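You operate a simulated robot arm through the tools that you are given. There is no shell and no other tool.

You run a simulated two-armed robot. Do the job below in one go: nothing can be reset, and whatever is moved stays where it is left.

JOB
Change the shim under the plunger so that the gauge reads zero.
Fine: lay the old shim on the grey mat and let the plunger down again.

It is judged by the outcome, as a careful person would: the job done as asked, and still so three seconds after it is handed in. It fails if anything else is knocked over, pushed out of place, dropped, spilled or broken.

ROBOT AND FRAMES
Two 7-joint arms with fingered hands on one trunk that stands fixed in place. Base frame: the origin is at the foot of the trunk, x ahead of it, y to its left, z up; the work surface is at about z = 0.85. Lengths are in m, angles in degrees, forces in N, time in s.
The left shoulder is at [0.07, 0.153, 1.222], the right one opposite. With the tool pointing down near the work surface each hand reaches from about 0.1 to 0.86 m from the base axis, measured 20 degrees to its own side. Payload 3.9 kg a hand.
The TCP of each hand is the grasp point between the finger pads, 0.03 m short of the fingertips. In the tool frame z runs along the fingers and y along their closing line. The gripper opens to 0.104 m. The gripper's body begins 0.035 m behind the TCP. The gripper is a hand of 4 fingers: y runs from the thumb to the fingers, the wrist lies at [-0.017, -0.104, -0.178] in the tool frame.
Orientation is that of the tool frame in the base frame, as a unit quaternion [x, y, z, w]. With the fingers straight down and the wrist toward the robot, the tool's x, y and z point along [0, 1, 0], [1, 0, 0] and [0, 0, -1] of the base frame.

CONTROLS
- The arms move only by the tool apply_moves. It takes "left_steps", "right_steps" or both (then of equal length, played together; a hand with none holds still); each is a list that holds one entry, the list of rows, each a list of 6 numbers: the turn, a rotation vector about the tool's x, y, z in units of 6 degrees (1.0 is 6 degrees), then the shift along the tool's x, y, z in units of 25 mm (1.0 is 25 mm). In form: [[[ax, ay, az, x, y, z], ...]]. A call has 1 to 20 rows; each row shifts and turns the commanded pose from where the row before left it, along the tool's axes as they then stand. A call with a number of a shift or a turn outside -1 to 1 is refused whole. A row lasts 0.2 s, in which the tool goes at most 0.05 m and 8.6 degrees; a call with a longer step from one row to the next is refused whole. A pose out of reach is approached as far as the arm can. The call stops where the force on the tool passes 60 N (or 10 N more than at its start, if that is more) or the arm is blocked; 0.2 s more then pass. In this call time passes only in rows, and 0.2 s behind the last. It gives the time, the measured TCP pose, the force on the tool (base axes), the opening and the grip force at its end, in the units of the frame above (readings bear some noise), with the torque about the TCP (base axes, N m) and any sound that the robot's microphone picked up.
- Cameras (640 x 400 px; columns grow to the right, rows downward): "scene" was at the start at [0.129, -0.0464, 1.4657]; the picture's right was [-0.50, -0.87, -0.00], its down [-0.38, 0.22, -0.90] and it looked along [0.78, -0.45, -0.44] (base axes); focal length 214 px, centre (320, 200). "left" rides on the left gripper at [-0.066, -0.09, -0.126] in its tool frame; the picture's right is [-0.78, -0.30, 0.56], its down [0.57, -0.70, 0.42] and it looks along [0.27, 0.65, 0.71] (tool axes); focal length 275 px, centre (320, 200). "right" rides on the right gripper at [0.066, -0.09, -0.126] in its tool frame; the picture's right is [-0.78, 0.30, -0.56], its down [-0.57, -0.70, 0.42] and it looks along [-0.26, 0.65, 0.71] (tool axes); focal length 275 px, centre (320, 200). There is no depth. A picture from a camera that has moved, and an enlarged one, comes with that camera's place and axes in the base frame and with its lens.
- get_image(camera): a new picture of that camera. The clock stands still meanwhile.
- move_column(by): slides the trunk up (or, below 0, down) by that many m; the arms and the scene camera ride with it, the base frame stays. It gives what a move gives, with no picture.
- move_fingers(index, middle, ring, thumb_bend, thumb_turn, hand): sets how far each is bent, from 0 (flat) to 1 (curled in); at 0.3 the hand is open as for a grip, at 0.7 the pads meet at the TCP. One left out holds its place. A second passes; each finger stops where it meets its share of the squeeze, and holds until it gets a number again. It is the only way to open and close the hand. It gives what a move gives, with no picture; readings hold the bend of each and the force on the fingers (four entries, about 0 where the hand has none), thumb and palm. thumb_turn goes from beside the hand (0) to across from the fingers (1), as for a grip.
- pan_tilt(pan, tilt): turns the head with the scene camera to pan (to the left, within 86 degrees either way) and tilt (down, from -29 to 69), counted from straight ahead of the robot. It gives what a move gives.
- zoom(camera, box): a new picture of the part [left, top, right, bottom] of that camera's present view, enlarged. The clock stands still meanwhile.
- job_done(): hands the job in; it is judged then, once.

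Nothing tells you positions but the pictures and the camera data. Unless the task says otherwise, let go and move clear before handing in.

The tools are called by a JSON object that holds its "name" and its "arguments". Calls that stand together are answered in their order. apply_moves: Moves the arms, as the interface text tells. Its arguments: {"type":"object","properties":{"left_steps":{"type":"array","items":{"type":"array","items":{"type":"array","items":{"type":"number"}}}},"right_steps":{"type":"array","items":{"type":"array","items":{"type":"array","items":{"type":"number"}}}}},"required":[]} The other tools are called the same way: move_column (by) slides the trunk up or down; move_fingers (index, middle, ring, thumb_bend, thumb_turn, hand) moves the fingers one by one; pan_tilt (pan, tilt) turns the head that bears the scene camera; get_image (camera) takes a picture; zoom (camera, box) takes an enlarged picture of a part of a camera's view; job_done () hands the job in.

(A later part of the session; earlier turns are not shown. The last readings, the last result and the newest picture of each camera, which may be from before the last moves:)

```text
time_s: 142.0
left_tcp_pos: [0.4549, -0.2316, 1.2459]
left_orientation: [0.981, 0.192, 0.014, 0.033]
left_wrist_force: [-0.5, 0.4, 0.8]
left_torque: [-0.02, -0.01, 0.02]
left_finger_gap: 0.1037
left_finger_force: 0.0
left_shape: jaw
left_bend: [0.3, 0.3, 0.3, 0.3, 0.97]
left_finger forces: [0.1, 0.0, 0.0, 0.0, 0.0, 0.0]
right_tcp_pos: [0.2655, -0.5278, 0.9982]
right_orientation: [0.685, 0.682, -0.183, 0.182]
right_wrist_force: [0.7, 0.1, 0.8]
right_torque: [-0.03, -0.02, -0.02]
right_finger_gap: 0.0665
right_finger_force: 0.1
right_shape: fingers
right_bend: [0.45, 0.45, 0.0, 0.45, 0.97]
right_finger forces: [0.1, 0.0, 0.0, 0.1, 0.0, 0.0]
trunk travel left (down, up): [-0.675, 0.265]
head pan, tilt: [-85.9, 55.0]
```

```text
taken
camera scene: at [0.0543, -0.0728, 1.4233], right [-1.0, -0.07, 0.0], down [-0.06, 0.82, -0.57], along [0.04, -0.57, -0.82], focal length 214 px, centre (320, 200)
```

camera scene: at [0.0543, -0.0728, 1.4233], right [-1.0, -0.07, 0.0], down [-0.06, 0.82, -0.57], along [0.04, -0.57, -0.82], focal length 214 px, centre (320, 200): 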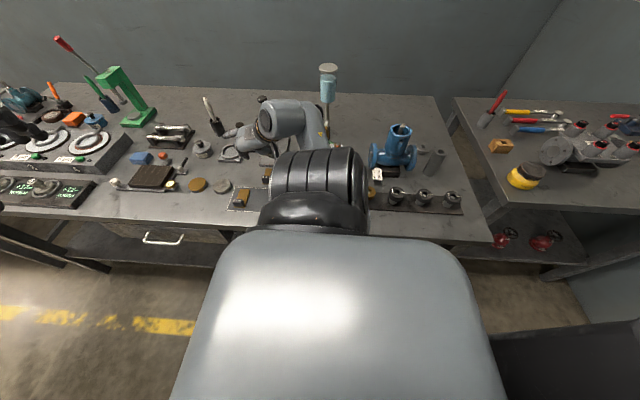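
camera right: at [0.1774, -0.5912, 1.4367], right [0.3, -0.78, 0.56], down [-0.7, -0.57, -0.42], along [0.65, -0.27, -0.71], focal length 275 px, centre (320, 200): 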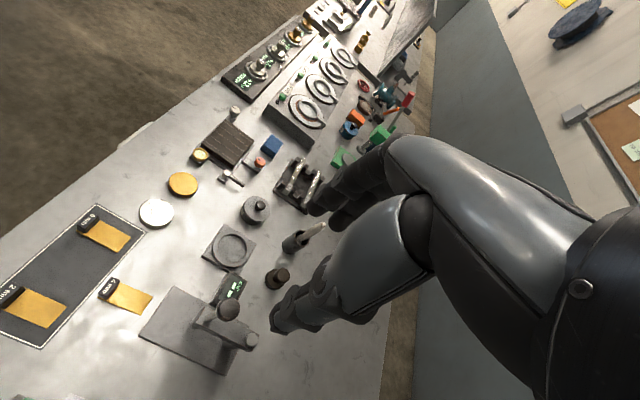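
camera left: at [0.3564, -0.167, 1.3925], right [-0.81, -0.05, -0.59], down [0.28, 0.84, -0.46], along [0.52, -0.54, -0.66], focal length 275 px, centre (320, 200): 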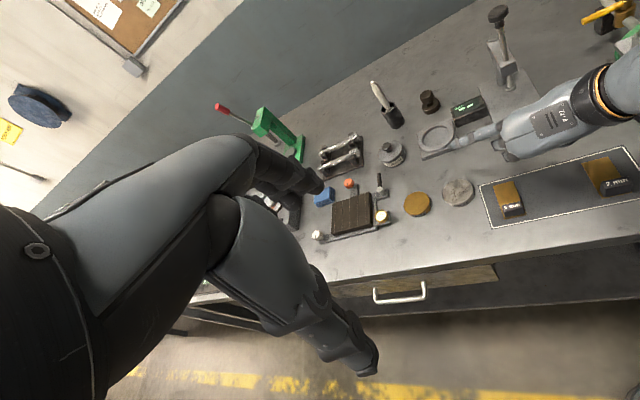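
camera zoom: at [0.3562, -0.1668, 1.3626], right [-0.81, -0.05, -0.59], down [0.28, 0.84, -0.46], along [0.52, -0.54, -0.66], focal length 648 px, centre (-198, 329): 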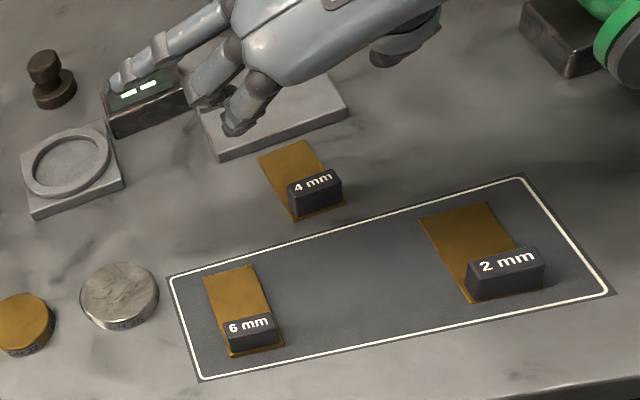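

The 4 mm shim is set down cleanly. Now I'll do the elbow reset and then descend farther out (y≈−0.60) as in the first run, before coming forward low.

{"name": "apply_moves", "arguments": {"right_steps": [[[0, 0, 0, -0.483, 0.273, -0.8375], [0, 0, 0, -0.483, 0.273, -0.8375], [0, 0, 0, -0.483, 0.273, -0.8375], [0, 0, 0, -0.483, 0.273, -0.8375], [0, 0, 0, -0.483, 0.273, -0.8375], [0, 0, 0, -0.483, 0.273, -0.8375], [0, 0, 0, -0.483, 0.273, -0.8375], [0, 0, 0, -0.483, 0.273, -0.8375], [0, 0, 0, -0.483, 0.273, -0.8375], [0, 0, 0, -0.483, 0.273, -0.8375], [0, 0, 0, -0.483, 0.273, -0.8375], [0, 0, 0, -0.483, 0.273, -0.8375]]]}}

{"name": "apply_moves", "arguments": {"right_steps": [[[0, 1, 0, 0, 0, 0], [0, 1, 0, 0, 0, 0], [0, 1, 0, 0, 0, 0], [0, 1, 0, 0, 0, 0], [0, 1, 0, 0, 0, 0], [0, 0, 0, -0.9, -0.5, 0], [0, 0, 0, -0.9, -0.5, 0], [0, 0, 0, -0.9, -0.5, 0], [0, 0, 0, -0.9, -0.5, 0], [0, 0, 0, -0.9, -0.5, 0.2], [0, 0, 0, -0.9, -0.5, 0.5], [0, 0, 0, 0, -0.3, 0.8], [0, 0, 0, 0, 0, 0.8], [0, 0, 0, 0, 0, 0.8], [0, 0, 0, 0, 0, 0.8]]]}}

{"name": "get_image", "arguments": {"camera": "scene"}}

{"name": "get_image", "arguments": {"camera": "right"}}

```text
time_s: 144.6
left_tcp_pos: [0.4554, -0.2315, 1.2458]
left_orientation: [0.98, 0.193, 0.013, 0.033]
left_wrist_force: [-0.1, 0.2, 0.4]
left_torque: [0.02, -0.01, -0.02]
left_finger_gap: 0.104
left_finger_force: 0.1
left_shape: jaw
left_bend: [0.3, 0.3, 0.3, 0.3, 0.97]
left_finger forces: [0.0, 0.0, 0.1, 0.0, 0.0, 0.1]
right_tcp_pos: [0.3492, -0.5264, 1.2874]
right_orientation: [0.684, 0.682, -0.183, 0.181]
right_wrist_force: [-0.3, -0.1, 0.4]
right_torque: [-0.02, -0.01, -0.02]
right_finger_gap: 0.0663
right_finger_force: 0.1
right_shape: fingers
right_bend: [0.45, 0.45, 0.0, 0.45, 0.97]
right_finger forces: [0.1, 0.0, 0.0, 0.1, 0.1, 0.0]
trunk travel left (down, up): [-0.675, 0.265]
head pan, tilt: [-85.9, 55.0]
```

```text
time_s: 147.8
left_tcp_pos: [0.4558, -0.2311, 1.2454]
left_orientation: [0.981, 0.193, 0.014, 0.033]
left_wrist_force: [-0.6, 0.1, -0.3]
left_torque: [0.0, 0.02, 0.02]
left_finger_gap: 0.1037
left_finger_force: 0.1
left_shape: jaw
left_bend: [0.3, 0.3, 0.3, 0.3, 0.97]
left_finger forces: [0.1, 0.0, 0.0, 0.0, 0.0, 0.1]
right_tcp_pos: [0.2647, -0.6625, 1.1875]
right_orientation: [0.707, 0.707, 0.0, -0.001]
right_wrist_force: [0.9, 0.1, 0.8]
right_torque: [0.02, -0.02, 0.03]
right_finger_gap: 0.0662
right_finger_force: 0.1
right_shape: fingers
right_bend: [0.45, 0.45, 0.0, 0.45, 0.97]
right_finger forces: [0.0, 0.0, 0.1, 0.1, 0.0, 0.0]
trunk travel left (down, up): [-0.675, 0.265]
head pan, tilt: [-85.9, 55.0]
```

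```text
taken
camera scene: at [0.054, -0.0733, 1.4233], right [-1.0, -0.07, 0.0], down [-0.06, 0.82, -0.57], along [0.04, -0.57, -0.82], focal length 214 px, centre (320, 200)
```

scene: 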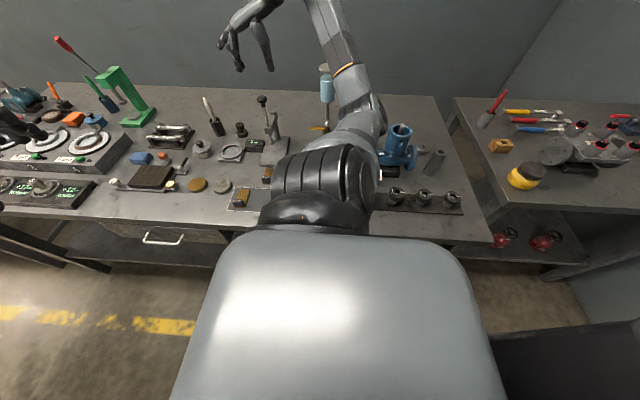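

```text
taken
camera right: at [0.1743, -0.5975, 1.3149], right [0.29, -0.78, 0.56], down [-0.7, -0.57, -0.43], along [0.65, -0.26, -0.71], focal length 275 px, centre (320, 200)
```

right: 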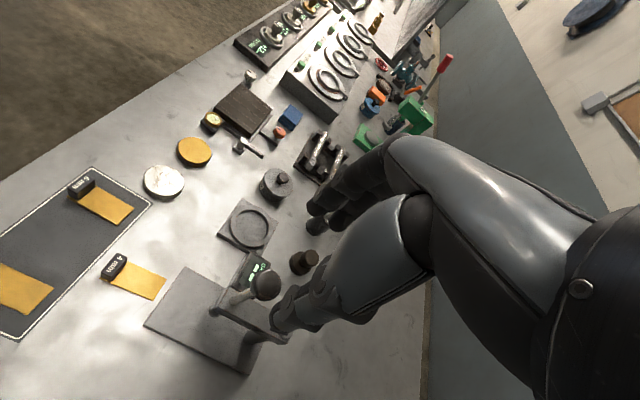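

{"name": "apply_moves", "arguments": {"right_steps": [[[0, 0, 0, 0, 1, 0], [0, 0, 0, 0, 1, 0], [0, 0, 0, 0, 1, 0], [0, 0, 0, 0, 1, 0], [0, 0, 0, 0, 0, 1], [0, 0, 0, 0, 0, 1], [0, 0, 0, 0, 0, 1], [0, 0, 0, 0, 0, 1], [0, 0, 0, 0, 0, 1], [0, 0, 0, 0, 0, 1], [0, 0, 0, 0, 0, -1], [0, 0, 0, 0, 0, -1], [0, 0, 0, 0, 0, -1], [0, 0, 0, 0, 0, -1], [0, 0, 0, 0, 0, -1], [0, 0, 0, 0, 0, -1], [0, 0, 0, 0, -1, 0], [0, 0, 0, 0, -1, 0], [0, 0, 0, 0, -1, 0], [0, 0, 0, 0, -1, 0]]]}}

{"name": "get_image", "arguments": {"camera": "scene"}}

```text
time_s: 152.0
left_tcp_pos: [0.454, -0.2314, 1.2462]
left_orientation: [0.981, 0.192, 0.014, 0.032]
left_wrist_force: [-0.1, -0.8, 0.2]
left_torque: [0.02, -0.03, -0.02]
left_finger_gap: 0.1037
left_finger_force: 0.0
left_shape: jaw
left_bend: [0.3, 0.3, 0.3, 0.3, 0.97]
left_finger forces: [0.1, 0.0, 0.0, 0.1, 0.0, 0.0]
right_tcp_pos: [0.264, -0.6626, 1.1894]
right_orientation: [0.708, 0.707, 0.002, 0.001]
right_wrist_force: [-0.2, -0.1, -0.1]
right_torque: [-0.03, -0.01, 0.02]
right_finger_gap: 0.0663
right_finger_force: 0.2
right_shape: fingers
right_bend: [0.45, 0.45, 0.0, 0.45, 0.97]
right_finger forces: [0.0, 0.0, 0.0, 0.0, 0.0, 0.1]
trunk travel left (down, up): [-0.675, 0.265]
head pan, tilt: [-85.9, 55.0]
```

```text
taken
camera scene: at [0.0528, -0.073, 1.4234], right [-1.0, -0.07, 0.0], down [-0.06, 0.82, -0.57], along [0.04, -0.57, -0.82], focal length 214 px, centre (320, 200)
```

scene: 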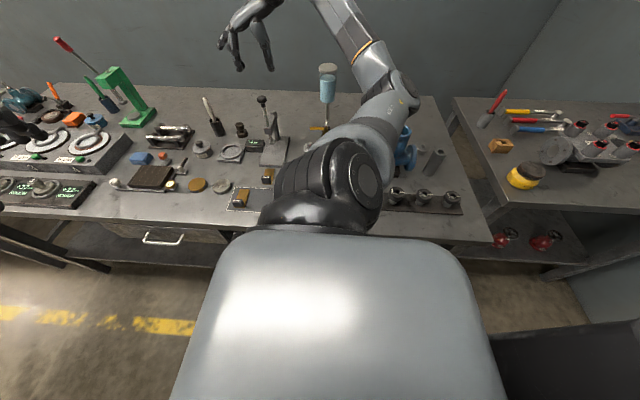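

The loop drifts the elbow outward and up, as in the first run. One more loop for extra margin.

{"name": "apply_moves", "arguments": {"right_steps": [[[0, 0, 0, 0, 1, 0], [0, 0, 0, 0, 1, 0], [0, 0, 0, 0, 1, 0], [0, 0, 0, 0, 1, 0], [0, 0, 0, 0, 0, 1], [0, 0, 0, 0, 0, 1], [0, 0, 0, 0, 0, 1], [0, 0, 0, 0, 0, 1], [0, 0, 0, 0, 0, 1], [0, 0, 0, 0, 0, 1], [0, 0, 0, 0, 0, -1], [0, 0, 0, 0, 0, -1], [0, 0, 0, 0, 0, -1], [0, 0, 0, 0, 0, -1], [0, 0, 0, 0, 0, -1], [0, 0, 0, 0, 0, -1], [0, 0, 0, 0, -1, 0], [0, 0, 0, 0, -1, 0], [0, 0, 0, 0, -1, 0], [0, 0, 0, 0, -1, 0]]]}}

{"name": "get_image", "arguments": {"camera": "scene"}}

```text
time_s: 156.2
left_tcp_pos: [0.4544, -0.2334, 1.2465]
left_orientation: [0.981, 0.193, 0.013, 0.032]
left_wrist_force: [0.1, 0.9, -0.4]
left_torque: [0.01, 0.02, 0.0]
left_finger_gap: 0.1038
left_finger_force: 0.0
left_shape: jaw
left_bend: [0.3, 0.3, 0.3, 0.3, 0.97]
left_finger forces: [0.0, 0.0, 0.1, 0.0, 0.0, 0.0]
right_tcp_pos: [0.2649, -0.6618, 1.1908]
right_orientation: [0.708, 0.706, 0.001, 0.0]
right_wrist_force: [-0.8, 0.5, 0.0]
right_torque: [-0.02, 0.0, 0.0]
right_finger_gap: 0.0663
right_finger_force: 0.1
right_shape: fingers
right_bend: [0.45, 0.45, 0.0, 0.45, 0.97]
right_finger forces: [0.0, 0.1, 0.0, 0.0, 0.0, 0.1]
trunk travel left (down, up): [-0.675, 0.265]
head pan, tilt: [-85.9, 55.0]
```

```text
taken
camera scene: at [0.0528, -0.073, 1.4234], right [-1.0, -0.07, 0.0], down [-0.06, 0.82, -0.57], along [0.04, -0.57, -0.82], focal length 214 px, centre (320, 200)
```

scene: 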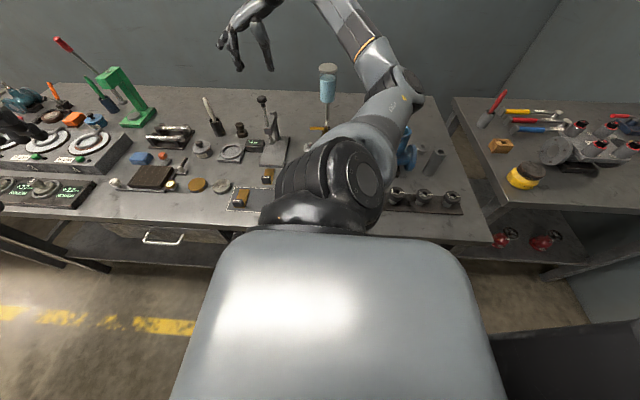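

{"name": "apply_moves", "arguments": {"right_steps": [[[0, 0, 0, 0.8, 0.1, 0], [0, 0, 0, 0.8, 0.1, 0], [0, 0, 0, 0.8, 0, 0], [0, -1, 0, 0.3, 0, 0], [0, -1, 0, 0, 0, 0.4], [0, -1, 0, 0, 0, 0.4], [0, -1, 0, 0, 0, 0.4], [0, -1, 0, 0, 0, 0.4], [0, 0, 0, 0.3, 0, 0.65], [0, 0, 0, 0.3, 0, 0.65], [0, 0, 0, 0.3, 0, 0.65], [0, 0, 0, 0.3, 0, 0.65], [0, 0, 0, 0.3, 0, 0.65], [0, 0, 0, 0.3, 0, 0.65], [0, 0, 0, 0.3, 0, 0.65]]]}}

{"name": "get_image", "arguments": {"camera": "scene"}}

{"name": "get_image", "arguments": {"camera": "right"}}

```text
time_s: 159.4
left_tcp_pos: [0.4548, -0.2323, 1.2461]
left_orientation: [0.981, 0.192, 0.013, 0.032]
left_wrist_force: [-0.4, 0.5, -0.3]
left_torque: [0.02, -0.02, 0.02]
left_finger_gap: 0.1037
left_finger_force: 0.1
left_shape: jaw
left_bend: [0.3, 0.3, 0.3, 0.3, 0.97]
left_finger forces: [0.1, 0.0, 0.1, 0.0, 0.0, 0.0]
right_tcp_pos: [0.2698, -0.6169, 1.0265]
right_orientation: [0.683, 0.683, -0.183, 0.182]
right_wrist_force: [-0.6, -0.9, 0.7]
right_torque: [-0.03, 0.0, 0.02]
right_finger_gap: 0.0661
right_finger_force: 0.1
right_shape: fingers
right_bend: [0.45, 0.45, 0.0, 0.45, 0.97]
right_finger forces: [0.0, 0.1, 0.0, 0.0, 0.0, 0.0]
trunk travel left (down, up): [-0.675, 0.265]
head pan, tilt: [-85.9, 55.0]
```

```text
taken
camera scene: at [0.0545, -0.0732, 1.4233], right [-1.0, -0.07, 0.0], down [-0.06, 0.82, -0.57], along [0.04, -0.57, -0.82], focal length 214 px, centre (320, 200)
```

scene: 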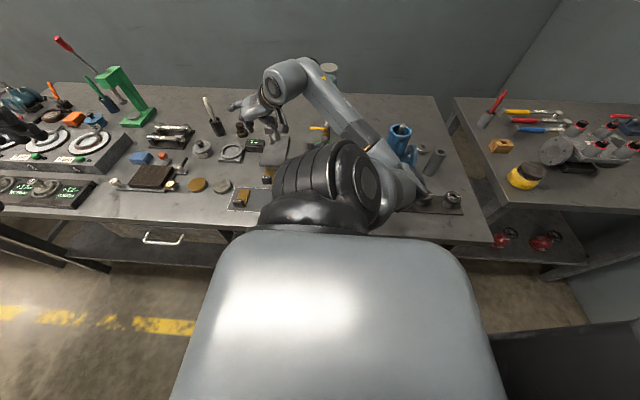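

```text
taken
camera right: at [0.1799, -0.4973, 1.1027], right [0.3, -0.4, 0.87], down [-0.7, -0.71, -0.08], along [0.65, -0.59, -0.49], focal length 275 px, centre (320, 200)
```

right: 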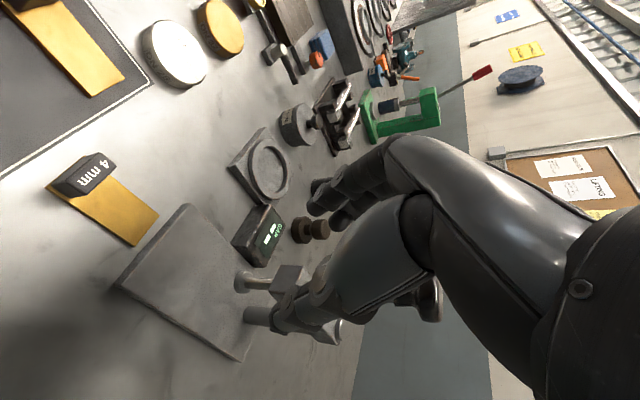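

Elbow is well out to the side. Continue down at y≈−0.60, then forward low toward the 4 mm handle.

{"name": "apply_moves", "arguments": {"right_steps": [[[0, 0, 0, 0.385, 0, 0.51], [0, 0, 0, 0.385, 0, 0.51], [0, 0, 0, 0.385, 0, 0.51], [0, 0, 0, 0.385, 0, 0.51], [0, 0, 0, 0.385, 0, 0.51], [0, 0, 0, 0.385, 0, 0.51]]]}}

{"name": "get_image", "arguments": {"camera": "scene"}}

{"name": "apply_moves", "arguments": {"right_steps": [[[0, 0, 0, 0.404, 0, -0.233], [0, 0, 0, 0.404, 0, -0.233], [0, 0, 0, 0.404, 0, -0.233], [0, 0, 0, 0.404, 0, -0.233], [0, 0, 0, 0.404, 0, -0.233], [0, 0, 0, 0.404, 0, -0.233]]]}}

{"name": "get_image", "arguments": {"camera": "scene"}}

{"name": "get_image", "arguments": {"camera": "right"}}

```text
time_s: 160.8
left_tcp_pos: [0.4565, -0.2318, 1.2462]
left_orientation: [0.981, 0.193, 0.013, 0.033]
left_wrist_force: [0.6, -0.6, -0.6]
left_torque: [-0.02, -0.04, -0.01]
left_finger_gap: 0.1039
left_finger_force: 0.0
left_shape: jaw
left_bend: [0.3, 0.3, 0.3, 0.3, 0.97]
left_finger forces: [0.1, 0.0, 0.0, 0.0, 0.0, 0.1]
right_tcp_pos: [0.2721, -0.6042, 0.932]
right_orientation: [0.684, 0.682, -0.183, 0.182]
right_wrist_force: [0.0, -0.1, 0.4]
right_torque: [0.01, 0.01, -0.01]
right_finger_gap: 0.066
right_finger_force: 0.1
right_shape: fingers
right_bend: [0.45, 0.45, 0.0, 0.45, 0.97]
right_finger forces: [0.1, 0.1, 0.0, 0.0, 0.0, 0.1]
trunk travel left (down, up): [-0.675, 0.265]
head pan, tilt: [-85.9, 55.0]
```

```text
taken
camera scene: at [0.0545, -0.0729, 1.4233], right [-1.0, -0.07, 0.0], down [-0.06, 0.82, -0.57], along [0.04, -0.57, -0.82], focal length 214 px, centre (320, 200)
```

scene: 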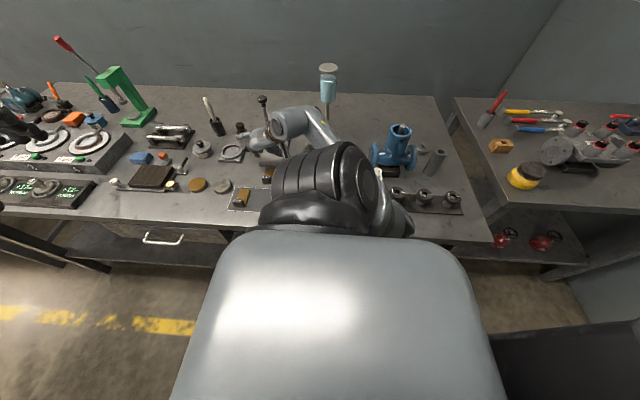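

```text
time_s: 162.2
left_tcp_pos: [0.4552, -0.2305, 1.2439]
left_orientation: [0.981, 0.193, 0.013, 0.034]
left_wrist_force: [-0.4, -0.9, -0.3]
left_torque: [-0.01, 0.0, 0.0]
left_finger_gap: 0.1035
left_finger_force: 0.0
left_shape: jaw
left_bend: [0.3, 0.3, 0.3, 0.3, 0.97]
left_finger forces: [0.0, 0.0, 0.0, 0.0, 0.0, 0.0]
right_tcp_pos: [0.2709, -0.5339, 0.9314]
right_orientation: [0.684, 0.682, -0.182, 0.182]
right_wrist_force: [1.4, 0.0, 0.4]
right_torque: [0.0, 0.01, -0.01]
right_finger_gap: 0.0662
right_finger_force: 0.0
right_shape: fingers
right_bend: [0.45, 0.45, 0.0, 0.45, 0.97]
right_finger forces: [0.0, 0.0, 0.0, 0.1, 0.0, 0.0]
trunk travel left (down, up): [-0.675, 0.265]
head pan, tilt: [-85.9, 55.0]
```

```text
taken
camera scene: at [0.0544, -0.0723, 1.4234], right [-1.0, -0.07, 0.0], down [-0.06, 0.82, -0.57], along [0.04, -0.57, -0.82], focal length 214 px, centre (320, 200)
```

scene: 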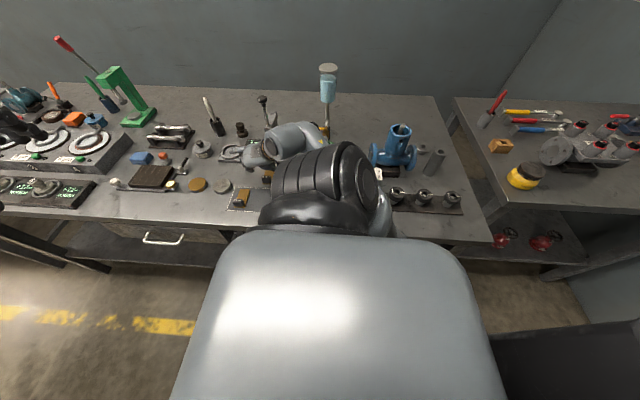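

```text
taken
camera right: at [0.1808, -0.4145, 1.0079], right [0.3, -0.4, 0.87], down [-0.7, -0.71, -0.08], along [0.65, -0.59, -0.49], focal length 275 px, centre (320, 200)
```

right: 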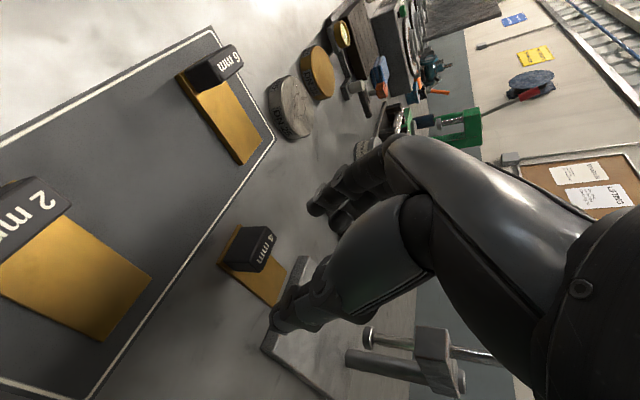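

{"name": "apply_moves", "arguments": {"right_steps": [[[0, 0, 0, 0.388, 0, 0.423], [0, 0, 0, 0.388, 0, 0.423], [0, 0, 0, 0.388, 0, 0.423]]]}}

{"name": "zoom", "arguments": {"camera": "right", "box": [190, 150, 400, 390]}}

```text
time_s: 163.0
left_tcp_pos: [0.4556, -0.2331, 1.2455]
left_orientation: [0.981, 0.193, 0.014, 0.032]
left_wrist_force: [-0.4, 0.0, 0.3]
left_torque: [-0.02, -0.01, 0.03]
left_finger_gap: 0.1039
left_finger_force: 0.1
left_shape: jaw
left_bend: [0.3, 0.3, 0.3, 0.3, 0.97]
left_finger forces: [0.1, 0.0, 0.0, 0.0, 0.0, 0.0]
right_tcp_pos: [0.2711, -0.5251, 0.8894]
right_orientation: [0.684, 0.682, -0.184, 0.182]
right_wrist_force: [-0.1, -0.4, -1.6]
right_torque: [0.0, -0.01, -0.01]
right_finger_gap: 0.0664
right_finger_force: 0.0
right_shape: fingers
right_bend: [0.45, 0.45, 0.0, 0.45, 0.97]
right_finger forces: [0.1, 0.1, 0.1, 0.0, 0.0, 0.0]
trunk travel left (down, up): [-0.675, 0.265]
head pan, tilt: [-85.9, 55.0]
```

```text
1.67 times, centred on (295, 270) of right
camera zoom: at [0.1803, -0.4056, 0.9658], right [0.3, -0.4, 0.87], down [-0.7, -0.71, -0.08], along [0.65, -0.59, -0.49], focal length 459 px, centre (362, 83)
```

zoom: 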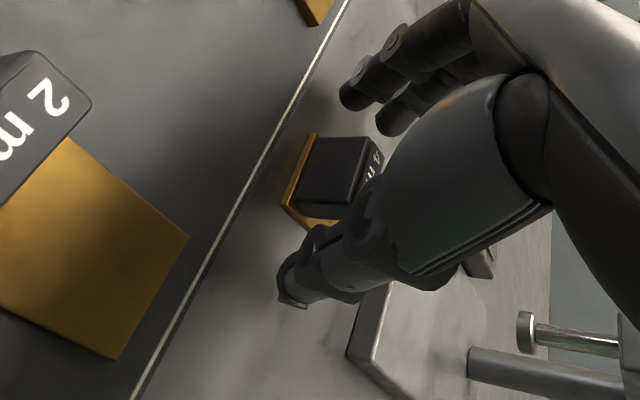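

{"name": "move_fingers", "arguments": {"hand": "right", "index": 0.7, "middle": 0.7, "thumb_bend": 0.7}}

{"name": "apply_moves", "arguments": {"right_steps": [[[0, 0, 0, -0.1, 0, -0.173], [0, 0, 0, -0.1, 0, -0.173], [0, 0, 0, -0.1, 0, -0.173], [0, 0, 0, 0.26, 0, -0.15], [0, 0, 0, 0.26, 0, -0.15], [0, 0, 0, 0.26, 0, -0.15]]]}}

{"name": "apply_moves", "arguments": {"right_steps": [[[0, 0, 0, 0.26, 0, -0.15], [0, 0, 0, 0.26, 0, -0.15]]]}}

```text
time_s: 164.0
left_tcp_pos: [0.4561, -0.2315, 1.246]
left_orientation: [0.981, 0.193, 0.014, 0.033]
left_wrist_force: [-0.2, -0.1, -0.2]
left_torque: [0.02, 0.04, 0.01]
left_finger_gap: 0.1039
left_finger_force: 0.1
left_shape: jaw
left_bend: [0.3, 0.3, 0.3, 0.3, 0.97]
left_finger forces: [0.1, 0.1, 0.0, 0.0, 0.0, 0.0]
right_tcp_pos: [0.2717, -0.5252, 0.8886]
right_orientation: [0.684, 0.682, -0.183, 0.182]
right_wrist_force: [-0.4, 0.0, -0.6]
right_torque: [0.03, 0.01, 0.0]
right_finger_gap: 0.0264
right_finger_force: 9.3
right_shape: fingers
right_bend: [0.61, 0.68, 0.0, 0.62, 0.97]
right_finger forces: [7.0, 2.2, 0.0, 0.1, 8.8, 0.0]
trunk travel left (down, up): [-0.675, 0.265]
head pan, tilt: [-85.9, 55.0]
```

```text
time_s: 165.4
left_tcp_pos: [0.4563, -0.2322, 1.2453]
left_orientation: [0.981, 0.192, 0.013, 0.033]
left_wrist_force: [-0.4, -0.2, 0.0]
left_torque: [-0.01, -0.01, -0.01]
left_finger_gap: 0.1039
left_finger_force: 0.1
left_shape: jaw
left_bend: [0.3, 0.3, 0.3, 0.3, 0.97]
left_finger forces: [0.0, 0.0, 0.1, 0.0, 0.0, 0.0]
right_tcp_pos: [0.2716, -0.5025, 0.9056]
right_orientation: [0.684, 0.682, -0.182, 0.183]
right_wrist_force: [-0.5, 0.5, 0.0]
right_torque: [0.02, -0.02, 0.0]
right_finger_gap: 0.0268
right_finger_force: 9.0
right_shape: fingers
right_bend: [0.61, 0.68, 0.0, 0.62, 0.97]
right_finger forces: [7.0, 1.9, 0.1, 0.1, 8.7, 0.0]
trunk travel left (down, up): [-0.675, 0.265]
head pan, tilt: [-85.9, 55.0]
```

```text
time_s: 166.0
left_tcp_pos: [0.4555, -0.2319, 1.2453]
left_orientation: [0.981, 0.193, 0.014, 0.033]
left_wrist_force: [-0.3, -0.4, -0.3]
left_torque: [0.05, 0.0, 0.03]
left_finger_gap: 0.1038
left_finger_force: 0.1
left_shape: jaw
left_bend: [0.3, 0.3, 0.3, 0.3, 0.97]
left_finger forces: [0.0, 0.1, 0.0, 0.0, 0.0, 0.0]
right_tcp_pos: [0.2747, -0.4923, 0.9097]
right_orientation: [0.677, 0.685, -0.191, 0.19]
right_wrist_force: [-0.1, -0.7, -0.7]
right_torque: [0.0, 0.01, 0.0]
right_finger_gap: 0.0266
right_finger_force: 8.6
right_shape: fingers
right_bend: [0.61, 0.68, 0.0, 0.62, 0.97]
right_finger forces: [7.1, 1.8, 0.0, 0.0, 8.7, 0.0]
trunk travel left (down, up): [-0.675, 0.265]
head pan, tilt: [-85.9, 55.0]
```

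It begins to bind at y≈−0.49. I'll back off 15 mm and yaw the hand 30° counter‑clockwise, which moves the wrist away from the body; the shim can lie at an angle on the mat.

{"name": "apply_moves", "arguments": {"right_steps": [[[0, 0, 0, -0.4, -0.1, 0.1], [0, 0, 0, -0.3, 0, -0.1], [-0.5, 0, -0.866, 0, 0, 0], [-0.5, 0, -0.866, 0, 0, 0], [-0.5, 0, -0.866, 0, 0, 0]]]}}

{"name": "get_image", "arguments": {"camera": "scene"}}

{"name": "get_image", "arguments": {"camera": "right"}}

```text
time_s: 167.2
left_tcp_pos: [0.4547, -0.233, 1.2451]
left_orientation: [0.981, 0.192, 0.014, 0.033]
left_wrist_force: [-1.2, 0.6, 0.2]
left_torque: [0.0, -0.01, -0.01]
left_finger_gap: 0.1038
left_finger_force: 0.1
left_shape: jaw
left_bend: [0.3, 0.3, 0.3, 0.3, 0.97]
left_finger forces: [0.0, 0.1, 0.0, 0.1, 0.0, 0.1]
right_tcp_pos: [0.2693, -0.503, 0.9122]
right_orientation: [0.569, 0.781, -0.15, 0.209]
right_wrist_force: [0.1, 0.1, -1.2]
right_torque: [0.02, 0.01, 0.0]
right_finger_gap: 0.0268
right_finger_force: 8.5
right_shape: fingers
right_bend: [0.61, 0.68, 0.0, 0.62, 0.97]
right_finger forces: [7.0, 1.8, 0.0, 0.0, 8.6, 0.0]
trunk travel left (down, up): [-0.675, 0.265]
head pan, tilt: [-85.9, 55.0]
```

```text
taken
camera scene: at [0.0543, -0.0736, 1.4233], right [-1.0, -0.07, 0.0], down [-0.06, 0.82, -0.57], along [0.04, -0.57, -0.82], focal length 214 px, centre (320, 200)
```

scene: 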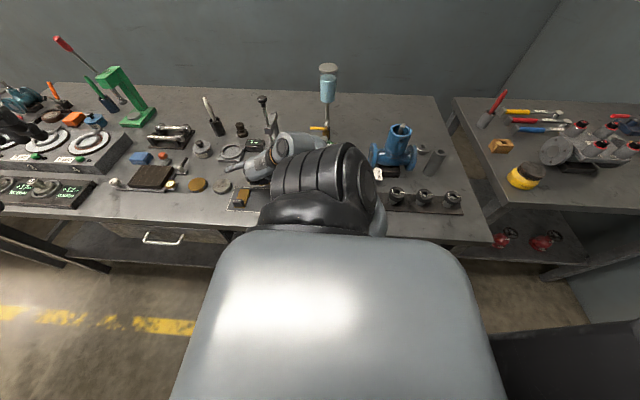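

```text
taken
camera right: at [0.1452, -0.4175, 0.9895], right [0.4, -0.29, 0.87], down [-0.45, -0.89, -0.08], along [0.8, -0.36, -0.49], focal length 275 px, centre (320, 200)
```

right: 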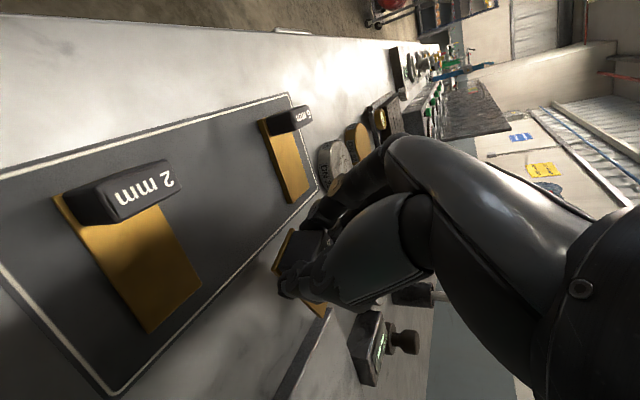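

Yawing works without binding. Two more yaw steps, then forward in small increments.

{"name": "apply_moves", "arguments": {"right_steps": [[[-0.5, 0, -0.866, 0, 0, 0], [-0.5, 0, -0.866, 0, 0, 0], [0, 0, 0, 0.4, 0.145, -0.23], [0, 0, 0, 0.4, 0.145, -0.23]]]}}

{"name": "apply_moves", "arguments": {"right_steps": [[[0, 0, 0, 0.4, 0.145, -0.23], [0, 0, 0, 0.4, 0.145, -0.23]]]}}

```text
time_s: 168.2
left_tcp_pos: [0.4562, -0.2302, 1.2462]
left_orientation: [0.981, 0.193, 0.013, 0.033]
left_wrist_force: [-0.4, -0.7, 0.3]
left_torque: [-0.01, -0.03, -0.03]
left_finger_gap: 0.1039
left_finger_force: 0.0
left_shape: jaw
left_bend: [0.3, 0.3, 0.3, 0.3, 0.97]
left_finger forces: [0.1, 0.0, 0.0, 0.0, 0.0, 0.1]
right_tcp_pos: [0.2632, -0.4797, 0.9128]
right_orientation: [0.485, 0.836, -0.128, 0.223]
right_wrist_force: [-0.2, 0.5, -1.5]
right_torque: [0.02, 0.02, 0.01]
right_finger_gap: 0.0262
right_finger_force: 8.7
right_shape: fingers
right_bend: [0.61, 0.68, 0.0, 0.62, 0.97]
right_finger forces: [6.9, 1.8, 0.0, 0.1, 8.5, 0.0]
trunk travel left (down, up): [-0.675, 0.265]
head pan, tilt: [-85.9, 55.0]
```

```text
time_s: 168.8
left_tcp_pos: [0.4552, -0.2317, 1.2449]
left_orientation: [0.981, 0.192, 0.014, 0.033]
left_wrist_force: [0.4, 0.2, 0.6]
left_torque: [-0.01, -0.03, -0.01]
left_finger_gap: 0.1036
left_finger_force: 0.0
left_shape: jaw
left_bend: [0.3, 0.3, 0.3, 0.3, 0.97]
left_finger forces: [0.1, 0.1, 0.1, 0.0, 0.0, 0.0]
right_tcp_pos: [0.2577, -0.4555, 0.9135]
right_orientation: [0.484, 0.836, -0.129, 0.224]
right_wrist_force: [0.5, -0.7, -0.6]
right_torque: [0.04, 0.02, -0.04]
right_finger_gap: 0.0269
right_finger_force: 8.8
right_shape: fingers
right_bend: [0.61, 0.68, 0.0, 0.62, 0.97]
right_finger forces: [7.1, 1.9, 0.0, 0.0, 8.6, 0.0]
trunk travel left (down, up): [-0.675, 0.265]
head pan, tilt: [-85.9, 55.0]
```

Yaw solved it. Continue to the final spot over the mat.

{"name": "apply_moves", "arguments": {"right_steps": [[[0, 0, 0, 0.4, 0.145, -0.23], [0, 0, 0, 0.35, 0.13, -0.2]]]}}

{"name": "get_image", "arguments": {"camera": "right"}}

{"name": "zoom", "arguments": {"camera": "left", "box": [440, 60, 640, 230]}}

```text
time_s: 169.4
left_tcp_pos: [0.4554, -0.2329, 1.246]
left_orientation: [0.981, 0.192, 0.014, 0.033]
left_wrist_force: [0.4, -0.4, -0.5]
left_torque: [-0.02, -0.01, -0.02]
left_finger_gap: 0.1038
left_finger_force: 0.1
left_shape: jaw
left_bend: [0.3, 0.3, 0.3, 0.3, 0.97]
left_finger forces: [0.0, 0.0, 0.0, 0.1, 0.1, 0.1]
right_tcp_pos: [0.2517, -0.432, 0.9138]
right_orientation: [0.484, 0.836, -0.128, 0.224]
right_wrist_force: [0.1, 0.3, -0.5]
right_torque: [0.03, -0.02, 0.01]
right_finger_gap: 0.0264
right_finger_force: 9.0
right_shape: fingers
right_bend: [0.61, 0.68, 0.0, 0.62, 0.97]
right_finger forces: [7.1, 1.9, 0.0, 0.1, 8.6, 0.0]
trunk travel left (down, up): [-0.675, 0.265]
head pan, tilt: [-85.9, 55.0]
```

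```text
taken
camera right: at [0.1144, -0.3744, 0.9899], right [0.45, -0.2, 0.87], down [-0.26, -0.96, -0.08], along [0.85, -0.18, -0.49], focal length 275 px, centre (320, 200)
```

right: 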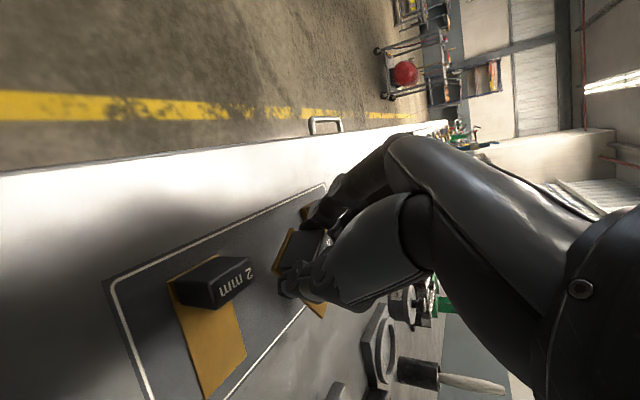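

```text
2.35 times, centred on (540, 145) of left
camera zoom: at [0.3561, -0.1665, 1.3627], right [-0.81, -0.05, -0.59], down [0.28, 0.84, -0.47], along [0.52, -0.54, -0.66], focal length 648 px, centre (-198, 329)
```

zoom: 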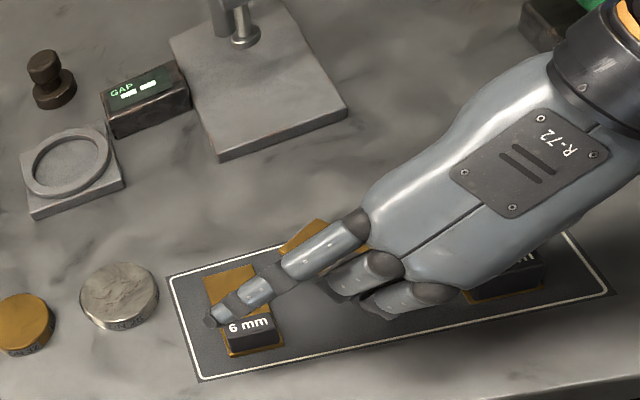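

The shim will lie centred between the other two at a 30° angle, fully inside the border. Lowering it.

{"name": "apply_moves", "arguments": {"right_steps": [[[0, 0, 0, 0.14, 0, 0.242], [0, 0, 0, 0.14, 0, 0.242], [0, 0, 0, 0.14, 0, 0.242]]]}}

{"name": "apply_moves", "arguments": {"right_steps": [[[0, 0, 0, 0.03, 0, 0.052]]]}}

{"name": "zoom", "arguments": {"camera": "right", "box": [220, 180, 400, 350]}}

```text
time_s: 170.2
left_tcp_pos: [0.4548, -0.2319, 1.2442]
left_orientation: [0.981, 0.192, 0.013, 0.033]
left_wrist_force: [0.0, 0.3, 0.2]
left_torque: [-0.01, -0.02, 0.0]
left_finger_gap: 0.1035
left_finger_force: 0.0
left_shape: jaw
left_bend: [0.3, 0.3, 0.3, 0.3, 0.97]
left_finger forces: [0.0, 0.0, 0.0, 0.0, 0.0, 0.1]
right_tcp_pos: [0.253, -0.4334, 0.8911]
right_orientation: [0.484, 0.836, -0.129, 0.224]
right_wrist_force: [0.9, -0.1, -0.3]
right_torque: [0.04, 0.04, 0.01]
right_finger_gap: 0.0268
right_finger_force: 8.9
right_shape: fingers
right_bend: [0.61, 0.68, 0.0, 0.62, 0.97]
right_finger forces: [7.0, 1.8, 0.0, 0.1, 8.5, 0.0]
trunk travel left (down, up): [-0.675, 0.265]
head pan, tilt: [-85.9, 55.0]
```

```text
time_s: 170.6
left_tcp_pos: [0.4547, -0.2317, 1.2446]
left_orientation: [0.981, 0.192, 0.014, 0.033]
left_wrist_force: [-0.3, 0.0, 0.5]
left_torque: [-0.02, -0.03, -0.01]
left_finger_gap: 0.1037
left_finger_force: 0.0
left_shape: jaw
left_bend: [0.3, 0.3, 0.3, 0.3, 0.97]
left_finger forces: [0.0, 0.0, 0.0, 0.0, 0.1, 0.0]
right_tcp_pos: [0.2522, -0.4328, 0.8896]
right_orientation: [0.484, 0.836, -0.129, 0.223]
right_wrist_force: [-0.1, 0.9, -0.6]
right_torque: [0.02, 0.03, -0.01]
right_finger_gap: 0.0264
right_finger_force: 9.0
right_shape: fingers
right_bend: [0.61, 0.68, 0.0, 0.62, 0.97]
right_finger forces: [7.0, 1.8, 0.1, 0.0, 8.6, 0.0]
trunk travel left (down, up): [-0.675, 0.265]
head pan, tilt: [-85.9, 55.0]
```

```text
2.35 times, centred on (310, 265) of right
camera zoom: at [0.1141, -0.3747, 0.9673], right [0.45, -0.2, 0.87], down [-0.26, -0.96, -0.08], along [0.85, -0.18, -0.49], focal length 648 px, centre (344, 47)
```

zoom: 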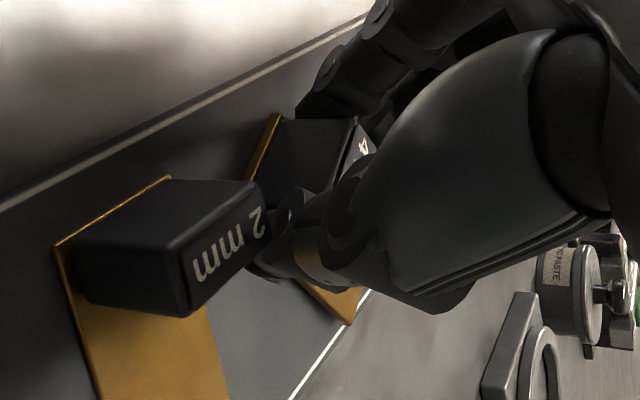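

{"name": "apply_moves", "arguments": {"right_steps": [[[0, 0, 0, 0.03, 0, 0.052]]]}}

{"name": "apply_moves", "arguments": {"right_steps": [[[0, 0, 0, 0.02, 0, 0.035]]]}}

```text
time_s: 171.0
left_tcp_pos: [0.456, -0.2325, 1.2458]
left_orientation: [0.981, 0.192, 0.014, 0.033]
left_wrist_force: [1.1, -0.2, -0.3]
left_torque: [0.01, -0.01, 0.04]
left_finger_gap: 0.1038
left_finger_force: 0.0
left_shape: jaw
left_bend: [0.3, 0.3, 0.3, 0.3, 0.97]
left_finger forces: [0.1, 0.1, 0.0, 0.0, 0.1, 0.1]
right_tcp_pos: [0.2531, -0.433, 0.8891]
right_orientation: [0.484, 0.836, -0.129, 0.224]
right_wrist_force: [0.6, -0.1, -0.4]
right_torque: [-0.01, 0.01, 0.0]
right_finger_gap: 0.0266
right_finger_force: 9.2
right_shape: fingers
right_bend: [0.61, 0.68, 0.0, 0.62, 0.97]
right_finger forces: [7.0, 2.0, 0.0, 0.0, 9.1, 0.0]
trunk travel left (down, up): [-0.675, 0.265]
head pan, tilt: [-85.9, 55.0]
```

```text
time_s: 171.4
left_tcp_pos: [0.4553, -0.2321, 1.2457]
left_orientation: [0.981, 0.192, 0.013, 0.033]
left_wrist_force: [0.3, -0.2, 0.2]
left_torque: [0.0, 0.01, 0.01]
left_finger_gap: 0.1037
left_finger_force: 0.0
left_shape: jaw
left_bend: [0.3, 0.3, 0.3, 0.3, 0.97]
left_finger forces: [0.1, 0.1, 0.0, 0.0, 0.0, 0.1]
right_tcp_pos: [0.2528, -0.4324, 0.8887]
right_orientation: [0.484, 0.836, -0.129, 0.224]
right_wrist_force: [0.4, -0.6, 2.6]
right_torque: [0.0, 0.03, 0.0]
right_finger_gap: 0.0264
right_finger_force: 10.0
right_shape: fingers
right_bend: [0.61, 0.68, 0.0, 0.62, 0.97]
right_finger forces: [7.1, 2.7, 0.0, 0.0, 9.5, 0.0]
trunk travel left (down, up): [-0.675, 0.265]
head pan, tilt: [-85.9, 55.0]
```

Contact on the mat (2.6 N). Release gently and rise straight up.

{"name": "move_fingers", "arguments": {"hand": "right", "index": 0.5, "middle": 0.5, "thumb_bend": 0.5}}

{"name": "apply_moves", "arguments": {"right_steps": [[[0, 0, 0, -0.15, 0, -0.26], [0, 0, 0, -0.3, 0, -0.52], [0, 0, 0, -0.4, 0, -0.693], [0, 0, 0, -0.4, 0, -0.693]]]}}

{"name": "zoom", "arguments": {"camera": "left", "box": [440, 60, 640, 230]}}

{"name": "get_image", "arguments": {"camera": "right"}}

```text
time_s: 172.4
left_tcp_pos: [0.456, -0.2312, 1.2477]
left_orientation: [0.981, 0.193, 0.013, 0.033]
left_wrist_force: [0.1, 0.0, 0.0]
left_torque: [-0.01, 0.01, 0.01]
left_finger_gap: 0.1037
left_finger_force: 0.0
left_shape: jaw
left_bend: [0.3, 0.3, 0.3, 0.3, 0.97]
left_finger forces: [0.0, 0.0, 0.0, 0.0, 0.0, 0.0]
right_tcp_pos: [0.2526, -0.434, 0.8878]
right_orientation: [0.484, 0.836, -0.129, 0.224]
right_wrist_force: [0.2, -0.1, 0.5]
right_torque: [-0.01, -0.03, -0.03]
right_finger_gap: 0.0533
right_finger_force: 0.0
right_shape: fingers
right_bend: [0.5, 0.5, 0.0, 0.5, 0.97]
right_finger forces: [0.1, 0.0, 0.0, 0.1, 0.1, 0.0]
trunk travel left (down, up): [-0.675, 0.265]
head pan, tilt: [-85.9, 55.0]
```

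```text
time_s: 173.4
left_tcp_pos: [0.4545, -0.232, 1.2446]
left_orientation: [0.98, 0.194, 0.014, 0.034]
left_wrist_force: [-0.8, -0.1, -0.7]
left_torque: [0.01, 0.01, 0.02]
left_finger_gap: 0.1038
left_finger_force: 0.1
left_shape: jaw
left_bend: [0.3, 0.3, 0.3, 0.3, 0.97]
left_finger forces: [0.1, 0.0, 0.0, 0.0, 0.0, 0.0]
right_tcp_pos: [0.2527, -0.4332, 0.9503]
right_orientation: [0.484, 0.836, -0.129, 0.224]
right_wrist_force: [0.4, -0.6, 0.0]
right_torque: [-0.05, 0.0, -0.02]
right_finger_gap: 0.0531
right_finger_force: 0.1
right_shape: fingers
right_bend: [0.5, 0.5, 0.0, 0.5, 0.97]
right_finger forces: [0.0, 0.1, 0.0, 0.0, 0.0, 0.1]
trunk travel left (down, up): [-0.675, 0.265]
head pan, tilt: [-85.9, 55.0]
```

```text
2.35 times, centred on (540, 145) of left
camera zoom: at [0.3561, -0.1671, 1.3625], right [-0.81, -0.05, -0.59], down [0.28, 0.84, -0.46], along [0.52, -0.54, -0.66], focal length 648 px, centre (-198, 329)
```

zoom: 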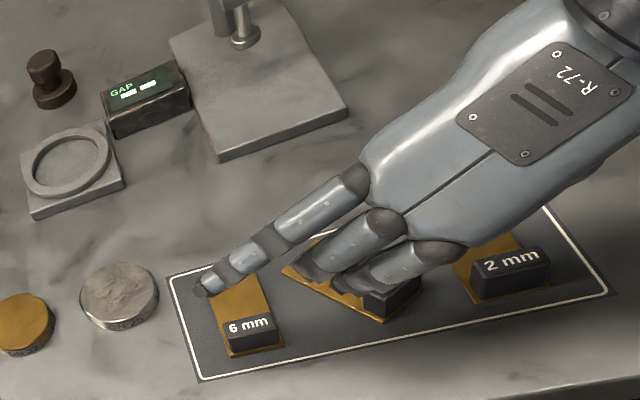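

```text
taken
camera right: at [0.1142, -0.3752, 1.0276], right [0.45, -0.2, 0.87], down [-0.26, -0.96, -0.08], along [0.85, -0.18, -0.49], focal length 275 px, centre (320, 200)
```

right: 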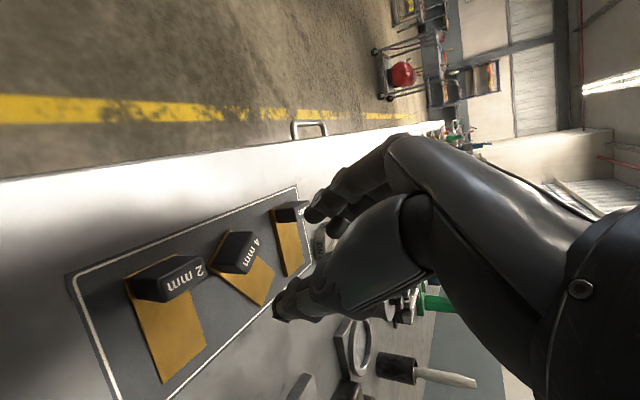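

The 4 mm shim now lies on the mat. Next the 6 mm shim: with the hand still high, I'll go over it, reduce the tilt to 20° and bring the yaw back to 0 step by step, watching for binding.

{"name": "apply_moves", "arguments": {"right_steps": [[[0, 0, 0, -0.355, 0.71, 0.205], [0, 0, 0, -0.355, 0.71, 0.205], [0, 0, 0, -0.355, 0.71, 0.205], [0, 0, 0, -0.355, 0.71, 0.205], [0, 1, 0, 0, 0, 0], [0, 0.667, 0, 0, 0, 0], [0.342, 0, 0.94, 0, 0, 0], [0.342, 0, 0.94, 0, 0, 0]]]}}

{"name": "get_image", "arguments": {"camera": "scene"}}

{"name": "get_image", "arguments": {"camera": "right"}}

```text
time_s: 175.2
left_tcp_pos: [0.4565, -0.2314, 1.2451]
left_orientation: [0.981, 0.193, 0.013, 0.033]
left_wrist_force: [0.2, -0.7, 0.1]
left_torque: [0.01, -0.04, 0.02]
left_finger_gap: 0.1037
left_finger_force: 0.0
left_shape: jaw
left_bend: [0.3, 0.3, 0.3, 0.3, 0.97]
left_finger forces: [0.0, 0.1, 0.0, 0.0, 0.1, 0.0]
right_tcp_pos: [0.3362, -0.4336, 0.9509]
right_orientation: [0.581, 0.795, -0.102, 0.141]
right_wrist_force: [-0.7, 0.5, -0.4]
right_torque: [-0.04, 0.03, -0.01]
right_finger_gap: 0.0533
right_finger_force: 0.1
right_shape: fingers
right_bend: [0.5, 0.5, 0.0, 0.5, 0.97]
right_finger forces: [0.0, 0.1, 0.0, 0.0, 0.1, 0.1]
trunk travel left (down, up): [-0.675, 0.265]
head pan, tilt: [-85.9, 55.0]
```

```text
taken
camera scene: at [0.0543, -0.0725, 1.4233], right [-1.0, -0.07, 0.0], down [-0.06, 0.82, -0.57], along [0.04, -0.57, -0.82], focal length 214 px, centre (320, 200)
```

scene: 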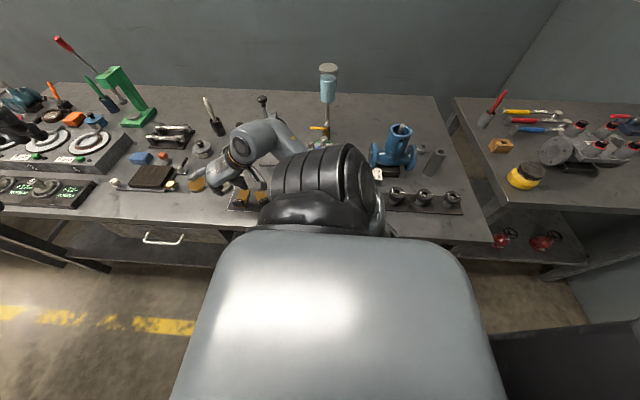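

```text
taken
camera right: at [0.2167, -0.3617, 1.0478], right [0.45, -0.42, 0.79], down [-0.46, -0.86, -0.2], along [0.77, -0.27, -0.58], focal length 275 px, centre (320, 200)
```

right: 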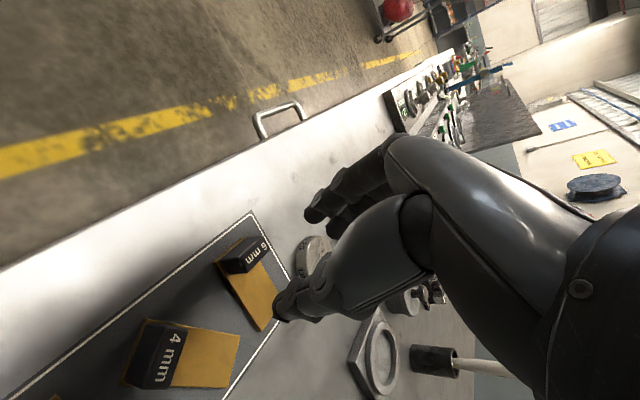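

{"name": "apply_moves", "arguments": {"right_steps": [[[0.342, 0, 0.94, 0, 0, 0], [0.342, 0, 0.94, 0, 0, 0]]]}}

{"name": "apply_moves", "arguments": {"right_steps": [[[0.342, 0, 0.94, 0, 0, 0]]]}}

{"name": "zoom", "arguments": {"camera": "right", "box": [150, 180, 400, 390]}}

{"name": "get_image", "arguments": {"camera": "scene"}}

```text
time_s: 175.8
left_tcp_pos: [0.4558, -0.2324, 1.2456]
left_orientation: [0.981, 0.193, 0.013, 0.033]
left_wrist_force: [-0.1, -0.1, 0.0]
left_torque: [0.0, -0.01, 0.01]
left_finger_gap: 0.1035
left_finger_force: 0.0
left_shape: jaw
left_bend: [0.3, 0.3, 0.3, 0.3, 0.97]
left_finger forces: [0.1, 0.1, 0.0, 0.0, 0.1, 0.0]
right_tcp_pos: [0.3342, -0.4325, 0.951]
right_orientation: [0.66, 0.731, -0.115, 0.128]
right_wrist_force: [-0.7, 0.2, -0.9]
right_torque: [-0.01, -0.01, -0.02]
right_finger_gap: 0.0532
right_finger_force: 0.0
right_shape: fingers
right_bend: [0.5, 0.5, 0.0, 0.5, 0.97]
right_finger forces: [0.0, 0.0, 0.1, 0.0, 0.0, 0.0]
trunk travel left (down, up): [-0.675, 0.265]
head pan, tilt: [-85.9, 55.0]
```

```text
time_s: 176.2
left_tcp_pos: [0.4578, -0.2312, 1.2444]
left_orientation: [0.981, 0.192, 0.013, 0.034]
left_wrist_force: [0.1, 0.4, 0.6]
left_torque: [0.0, -0.01, 0.06]
left_finger_gap: 0.1039
left_finger_force: 0.1
left_shape: jaw
left_bend: [0.3, 0.3, 0.3, 0.3, 0.97]
left_finger forces: [0.0, 0.0, 0.0, 0.0, 0.0, 0.0]
right_tcp_pos: [0.3346, -0.4328, 0.9511]
right_orientation: [0.698, 0.695, -0.123, 0.122]
right_wrist_force: [0.1, 0.6, 1.0]
right_torque: [0.03, 0.02, 0.02]
right_finger_gap: 0.0532
right_finger_force: 0.1
right_shape: fingers
right_bend: [0.5, 0.5, 0.0, 0.5, 0.97]
right_finger forces: [0.1, 0.1, 0.0, 0.0, 0.0, 0.0]
trunk travel left (down, up): [-0.675, 0.265]
head pan, tilt: [-85.9, 55.0]
```

```text
1.90 times, centred on (275, 285) of right
camera zoom: at [0.245, -0.3281, 1.0478], right [0.29, -0.54, 0.79], down [-0.7, -0.68, -0.2], along [0.65, -0.49, -0.58], focal length 524 px, centre (406, 38)
```

zoom: 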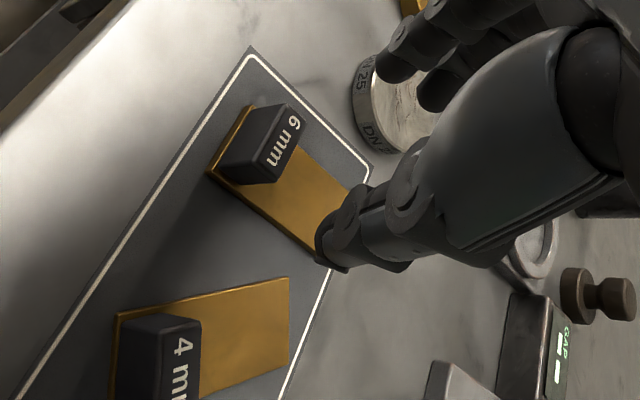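

```text
taken
camera scene: at [0.0548, -0.0718, 1.4234], right [-1.0, -0.07, 0.0], down [-0.06, 0.82, -0.57], along [0.04, -0.57, -0.82], focal length 214 px, centre (320, 200)
```

scene: 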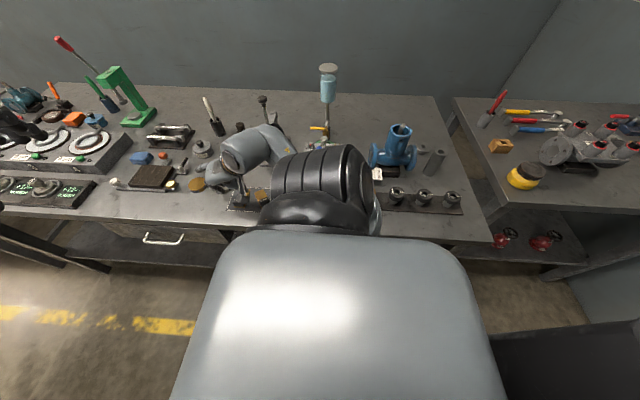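

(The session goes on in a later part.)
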